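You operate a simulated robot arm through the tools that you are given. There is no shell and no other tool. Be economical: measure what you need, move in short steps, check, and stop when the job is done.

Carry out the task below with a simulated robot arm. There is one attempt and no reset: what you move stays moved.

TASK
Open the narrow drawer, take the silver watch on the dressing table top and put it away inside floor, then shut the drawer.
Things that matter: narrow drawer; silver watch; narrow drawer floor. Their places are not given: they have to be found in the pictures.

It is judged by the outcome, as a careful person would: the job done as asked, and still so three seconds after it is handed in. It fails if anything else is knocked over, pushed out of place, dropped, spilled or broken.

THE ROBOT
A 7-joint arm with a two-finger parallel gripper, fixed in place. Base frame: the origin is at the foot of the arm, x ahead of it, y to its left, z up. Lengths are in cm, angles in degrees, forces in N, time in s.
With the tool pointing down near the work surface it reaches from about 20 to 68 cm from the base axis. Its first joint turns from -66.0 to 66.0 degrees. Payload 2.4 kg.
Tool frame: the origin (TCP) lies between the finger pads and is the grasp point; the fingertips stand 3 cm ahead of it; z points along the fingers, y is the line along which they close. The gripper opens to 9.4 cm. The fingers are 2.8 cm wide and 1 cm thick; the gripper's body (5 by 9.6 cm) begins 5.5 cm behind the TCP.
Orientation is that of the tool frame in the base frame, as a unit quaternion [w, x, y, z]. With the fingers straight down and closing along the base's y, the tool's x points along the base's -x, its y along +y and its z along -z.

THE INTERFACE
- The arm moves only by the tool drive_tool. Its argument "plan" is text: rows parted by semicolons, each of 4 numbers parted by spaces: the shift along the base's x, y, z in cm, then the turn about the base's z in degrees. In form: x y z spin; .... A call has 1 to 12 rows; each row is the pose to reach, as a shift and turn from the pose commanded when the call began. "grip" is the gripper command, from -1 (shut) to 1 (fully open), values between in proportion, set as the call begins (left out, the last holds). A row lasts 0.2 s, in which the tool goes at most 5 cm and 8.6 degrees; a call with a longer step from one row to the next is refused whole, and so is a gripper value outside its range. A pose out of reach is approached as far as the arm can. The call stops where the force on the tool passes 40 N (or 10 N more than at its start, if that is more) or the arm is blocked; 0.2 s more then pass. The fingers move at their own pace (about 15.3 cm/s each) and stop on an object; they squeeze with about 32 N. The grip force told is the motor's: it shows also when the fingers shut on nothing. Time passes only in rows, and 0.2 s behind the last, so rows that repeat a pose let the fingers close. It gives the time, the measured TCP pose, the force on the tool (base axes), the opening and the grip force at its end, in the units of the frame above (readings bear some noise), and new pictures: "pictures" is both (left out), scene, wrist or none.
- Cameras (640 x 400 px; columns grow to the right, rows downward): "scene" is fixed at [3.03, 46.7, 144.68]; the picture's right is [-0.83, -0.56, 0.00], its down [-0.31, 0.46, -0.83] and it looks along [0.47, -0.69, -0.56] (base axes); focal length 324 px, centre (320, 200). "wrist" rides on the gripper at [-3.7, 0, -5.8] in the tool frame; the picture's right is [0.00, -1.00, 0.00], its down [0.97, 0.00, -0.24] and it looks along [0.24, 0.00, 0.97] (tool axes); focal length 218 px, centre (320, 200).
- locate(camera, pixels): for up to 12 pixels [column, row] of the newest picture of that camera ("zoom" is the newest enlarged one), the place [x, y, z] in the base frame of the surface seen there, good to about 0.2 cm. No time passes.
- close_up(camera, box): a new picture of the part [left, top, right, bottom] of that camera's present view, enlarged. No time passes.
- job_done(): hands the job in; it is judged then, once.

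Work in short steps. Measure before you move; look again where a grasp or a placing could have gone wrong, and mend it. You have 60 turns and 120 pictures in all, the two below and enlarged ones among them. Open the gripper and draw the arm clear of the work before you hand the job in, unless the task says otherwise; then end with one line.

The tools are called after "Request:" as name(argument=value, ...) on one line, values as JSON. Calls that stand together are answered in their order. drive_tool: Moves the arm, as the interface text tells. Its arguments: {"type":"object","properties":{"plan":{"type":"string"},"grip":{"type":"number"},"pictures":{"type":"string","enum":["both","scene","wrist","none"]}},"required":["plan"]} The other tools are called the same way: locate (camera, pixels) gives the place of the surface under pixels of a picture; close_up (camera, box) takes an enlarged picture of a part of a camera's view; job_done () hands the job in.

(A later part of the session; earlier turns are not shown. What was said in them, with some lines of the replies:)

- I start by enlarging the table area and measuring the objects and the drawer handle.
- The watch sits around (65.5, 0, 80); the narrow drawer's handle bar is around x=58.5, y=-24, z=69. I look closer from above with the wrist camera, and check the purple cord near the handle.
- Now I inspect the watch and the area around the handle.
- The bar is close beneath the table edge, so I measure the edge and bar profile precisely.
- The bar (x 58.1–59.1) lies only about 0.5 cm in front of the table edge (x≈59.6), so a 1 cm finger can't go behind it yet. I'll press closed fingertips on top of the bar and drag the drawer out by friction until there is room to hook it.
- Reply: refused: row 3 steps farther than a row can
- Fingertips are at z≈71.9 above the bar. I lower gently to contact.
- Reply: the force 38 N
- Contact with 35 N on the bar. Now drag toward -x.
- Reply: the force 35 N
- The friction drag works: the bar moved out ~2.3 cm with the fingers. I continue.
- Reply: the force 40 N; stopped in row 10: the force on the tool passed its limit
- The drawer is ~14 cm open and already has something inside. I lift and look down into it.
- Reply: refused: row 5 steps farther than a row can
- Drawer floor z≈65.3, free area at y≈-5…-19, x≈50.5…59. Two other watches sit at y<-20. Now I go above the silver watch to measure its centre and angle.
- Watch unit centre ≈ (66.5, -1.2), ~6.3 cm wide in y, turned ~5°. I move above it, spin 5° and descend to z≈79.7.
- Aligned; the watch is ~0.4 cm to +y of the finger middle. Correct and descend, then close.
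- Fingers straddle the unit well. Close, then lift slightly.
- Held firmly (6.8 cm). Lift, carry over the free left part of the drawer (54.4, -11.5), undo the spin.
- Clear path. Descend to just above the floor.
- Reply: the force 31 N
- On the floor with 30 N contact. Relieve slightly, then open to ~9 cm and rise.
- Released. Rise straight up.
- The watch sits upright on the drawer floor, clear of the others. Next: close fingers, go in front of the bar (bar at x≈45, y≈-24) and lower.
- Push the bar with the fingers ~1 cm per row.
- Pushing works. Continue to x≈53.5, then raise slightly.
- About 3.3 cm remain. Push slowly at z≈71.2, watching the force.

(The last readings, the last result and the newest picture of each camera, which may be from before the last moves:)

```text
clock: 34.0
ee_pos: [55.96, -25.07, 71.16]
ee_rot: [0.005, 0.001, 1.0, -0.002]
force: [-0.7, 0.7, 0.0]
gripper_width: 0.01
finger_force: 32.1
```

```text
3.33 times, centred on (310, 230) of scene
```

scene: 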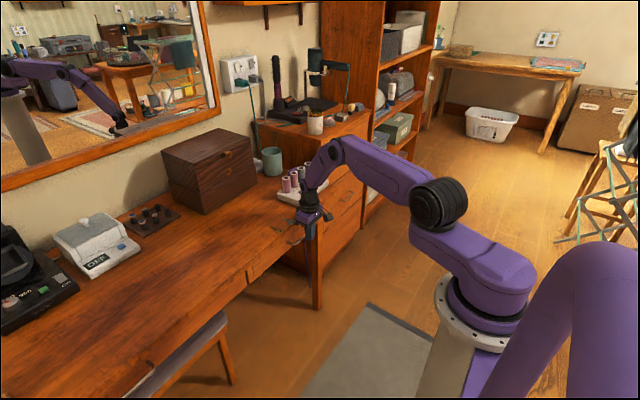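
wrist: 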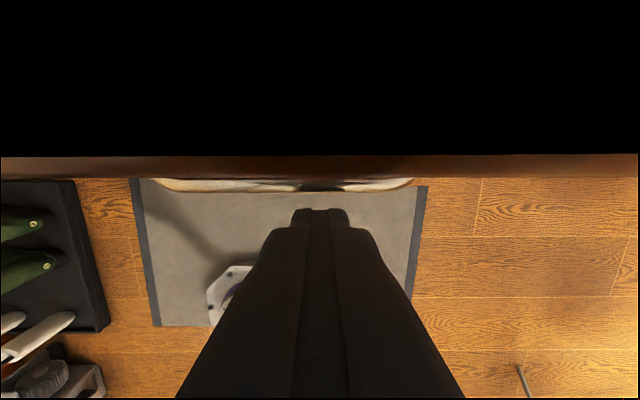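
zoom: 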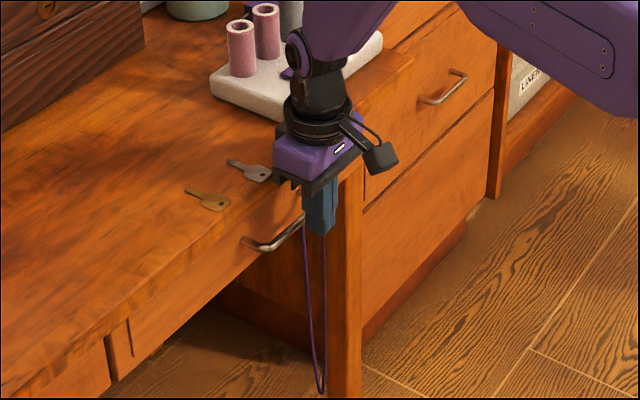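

Nearly closed. Push the last bit until resistance.

Request:
drive_tool(plan="0.3 0 0 0; 0.6 0 0 0; 0.8 0 0 0; 1.0 0 0 0", pictures="scene")

Request:
close_up(camera="scene", box=[230, 180, 350, 290])

Request:
locate(camera="scene", pixels=[[295, 243], [282, 247], [270, 255], [261, 265], [250, 272], [240, 285]])

```text
clock: 35.0
ee_pos: [56.84, -25.03, 71.04]
ee_rot: [0.003, 0.001, 1.0, -0.002]
force: [-4.3, 0.0, 1.6]
gripper_width: 0.0
finger_force: 31.9
```

scene: 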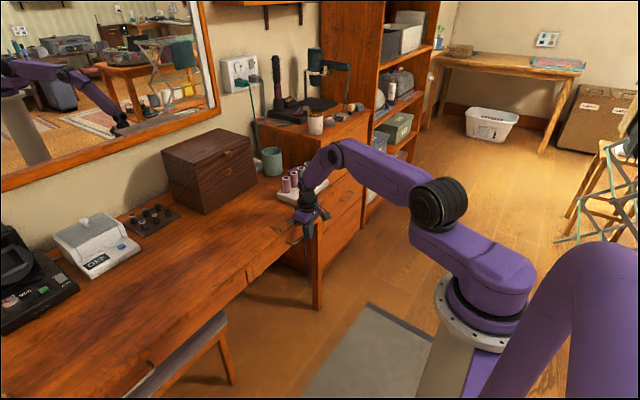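

```text
3.64 times, centred on (290, 235) of scene
```

zoom: 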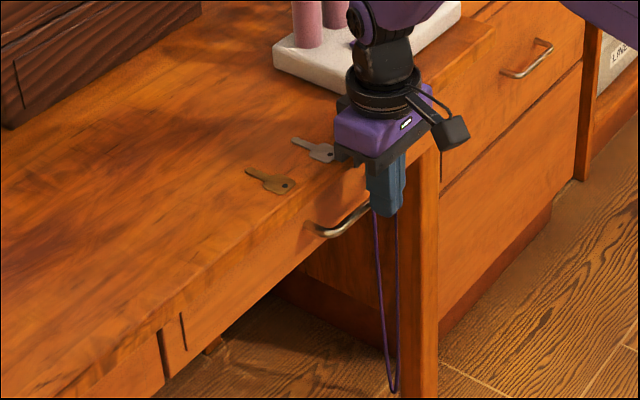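

```text
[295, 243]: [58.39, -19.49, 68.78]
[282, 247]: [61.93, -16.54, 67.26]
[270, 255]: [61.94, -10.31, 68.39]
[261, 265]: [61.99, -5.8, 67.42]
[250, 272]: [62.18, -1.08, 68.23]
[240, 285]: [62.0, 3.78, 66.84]
```

Front at x≈61.95 (was 62.0). One last gentle push, then retreat.

Request:
drive_tool(plan="0.1 0 0 0; 0.2 0 0 0; 0.3 0 0 0; 0.4 0 0 0", pictures="none")

Request:
drive_tool(plan="-1 0 0 0; -3 0 0 0; -7 0 0 0; -11 0 2 0; -15 0 5 0; -17 2 9 0; -18 4 13 0; -18 6 17 0; -19 9 20 0; -20 11 24 0; -20 12 28 0; -20 12 28 0")

Request:
close_up(camera="scene", box=[220, 200, 340, 290])

Request:
locate(camera="scene", pixels=[[297, 240], [294, 243], [282, 247], [270, 255], [310, 218], [255, 268]])

```text
clock: 36.0
ee_pos: [56.86, -25.03, 70.92]
ee_rot: [-0.003, 0.001, 1.0, 0.0]
force: [-32.3, -0.9, 5.1]
gripper_width: 0.0
finger_force: 31.6
```

```text
clock: 38.6
ee_pos: [37.39, -13.2, 98.94]
ee_rot: [0.004, 0.002, 1.0, -0.003]
force: [0.1, 0.3, -0.1]
gripper_width: 0.0
finger_force: 32.0
```

scene: 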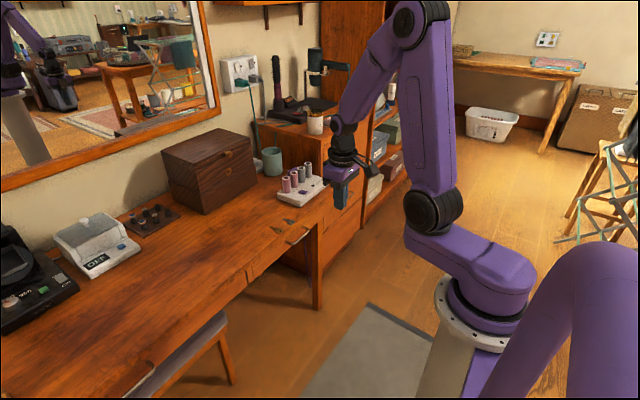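
wrist: 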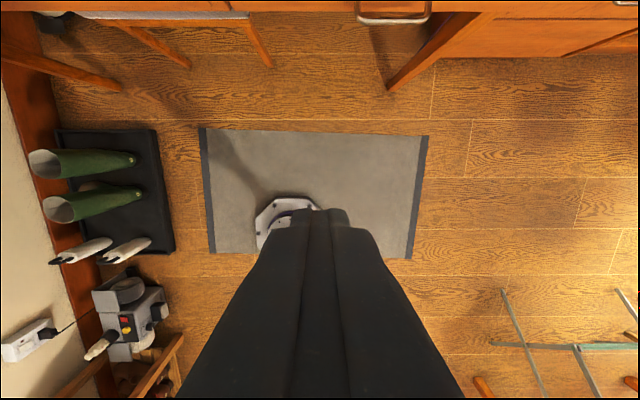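

```text
4.44 times, centred on (280, 245) of scene
```

zoom: 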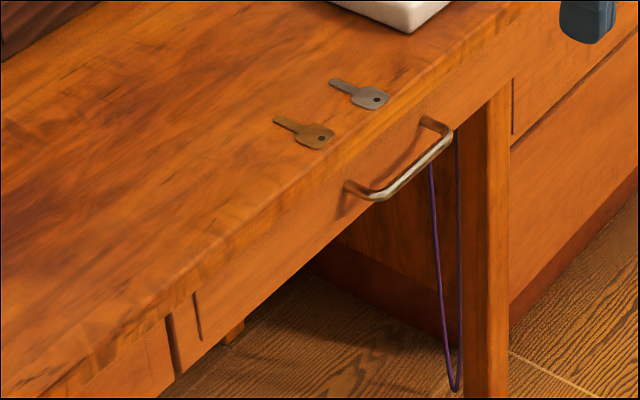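

```text
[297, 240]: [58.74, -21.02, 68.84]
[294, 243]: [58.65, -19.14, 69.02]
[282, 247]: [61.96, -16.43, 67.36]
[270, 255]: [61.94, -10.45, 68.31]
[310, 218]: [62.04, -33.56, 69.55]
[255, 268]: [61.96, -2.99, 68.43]
```

The drawer is fully shut, with its front and handle back where they started, and the keys were not moved. I open the gripper and hand in.

Request:
drive_tool(plan="0 0 0 0; 0 0 0 0; 0 0 0 0", grip=1, pictures="none")

Request:
job_done()

```text
clock: 39.4
ee_pos: [37.37, -13.18, 98.89]
ee_rot: [0.005, 0.002, 1.0, -0.002]
force: [-0.4, 0.2, -0.2]
gripper_width: 9.41
finger_force: 0.1
```

```text
The job is handed in.
```

The silver watch, still on its cushion, is on the floor of the narrow drawer and the drawer is shut; I saw nothing else disturbed, though I couldn't see inside once it was closed.
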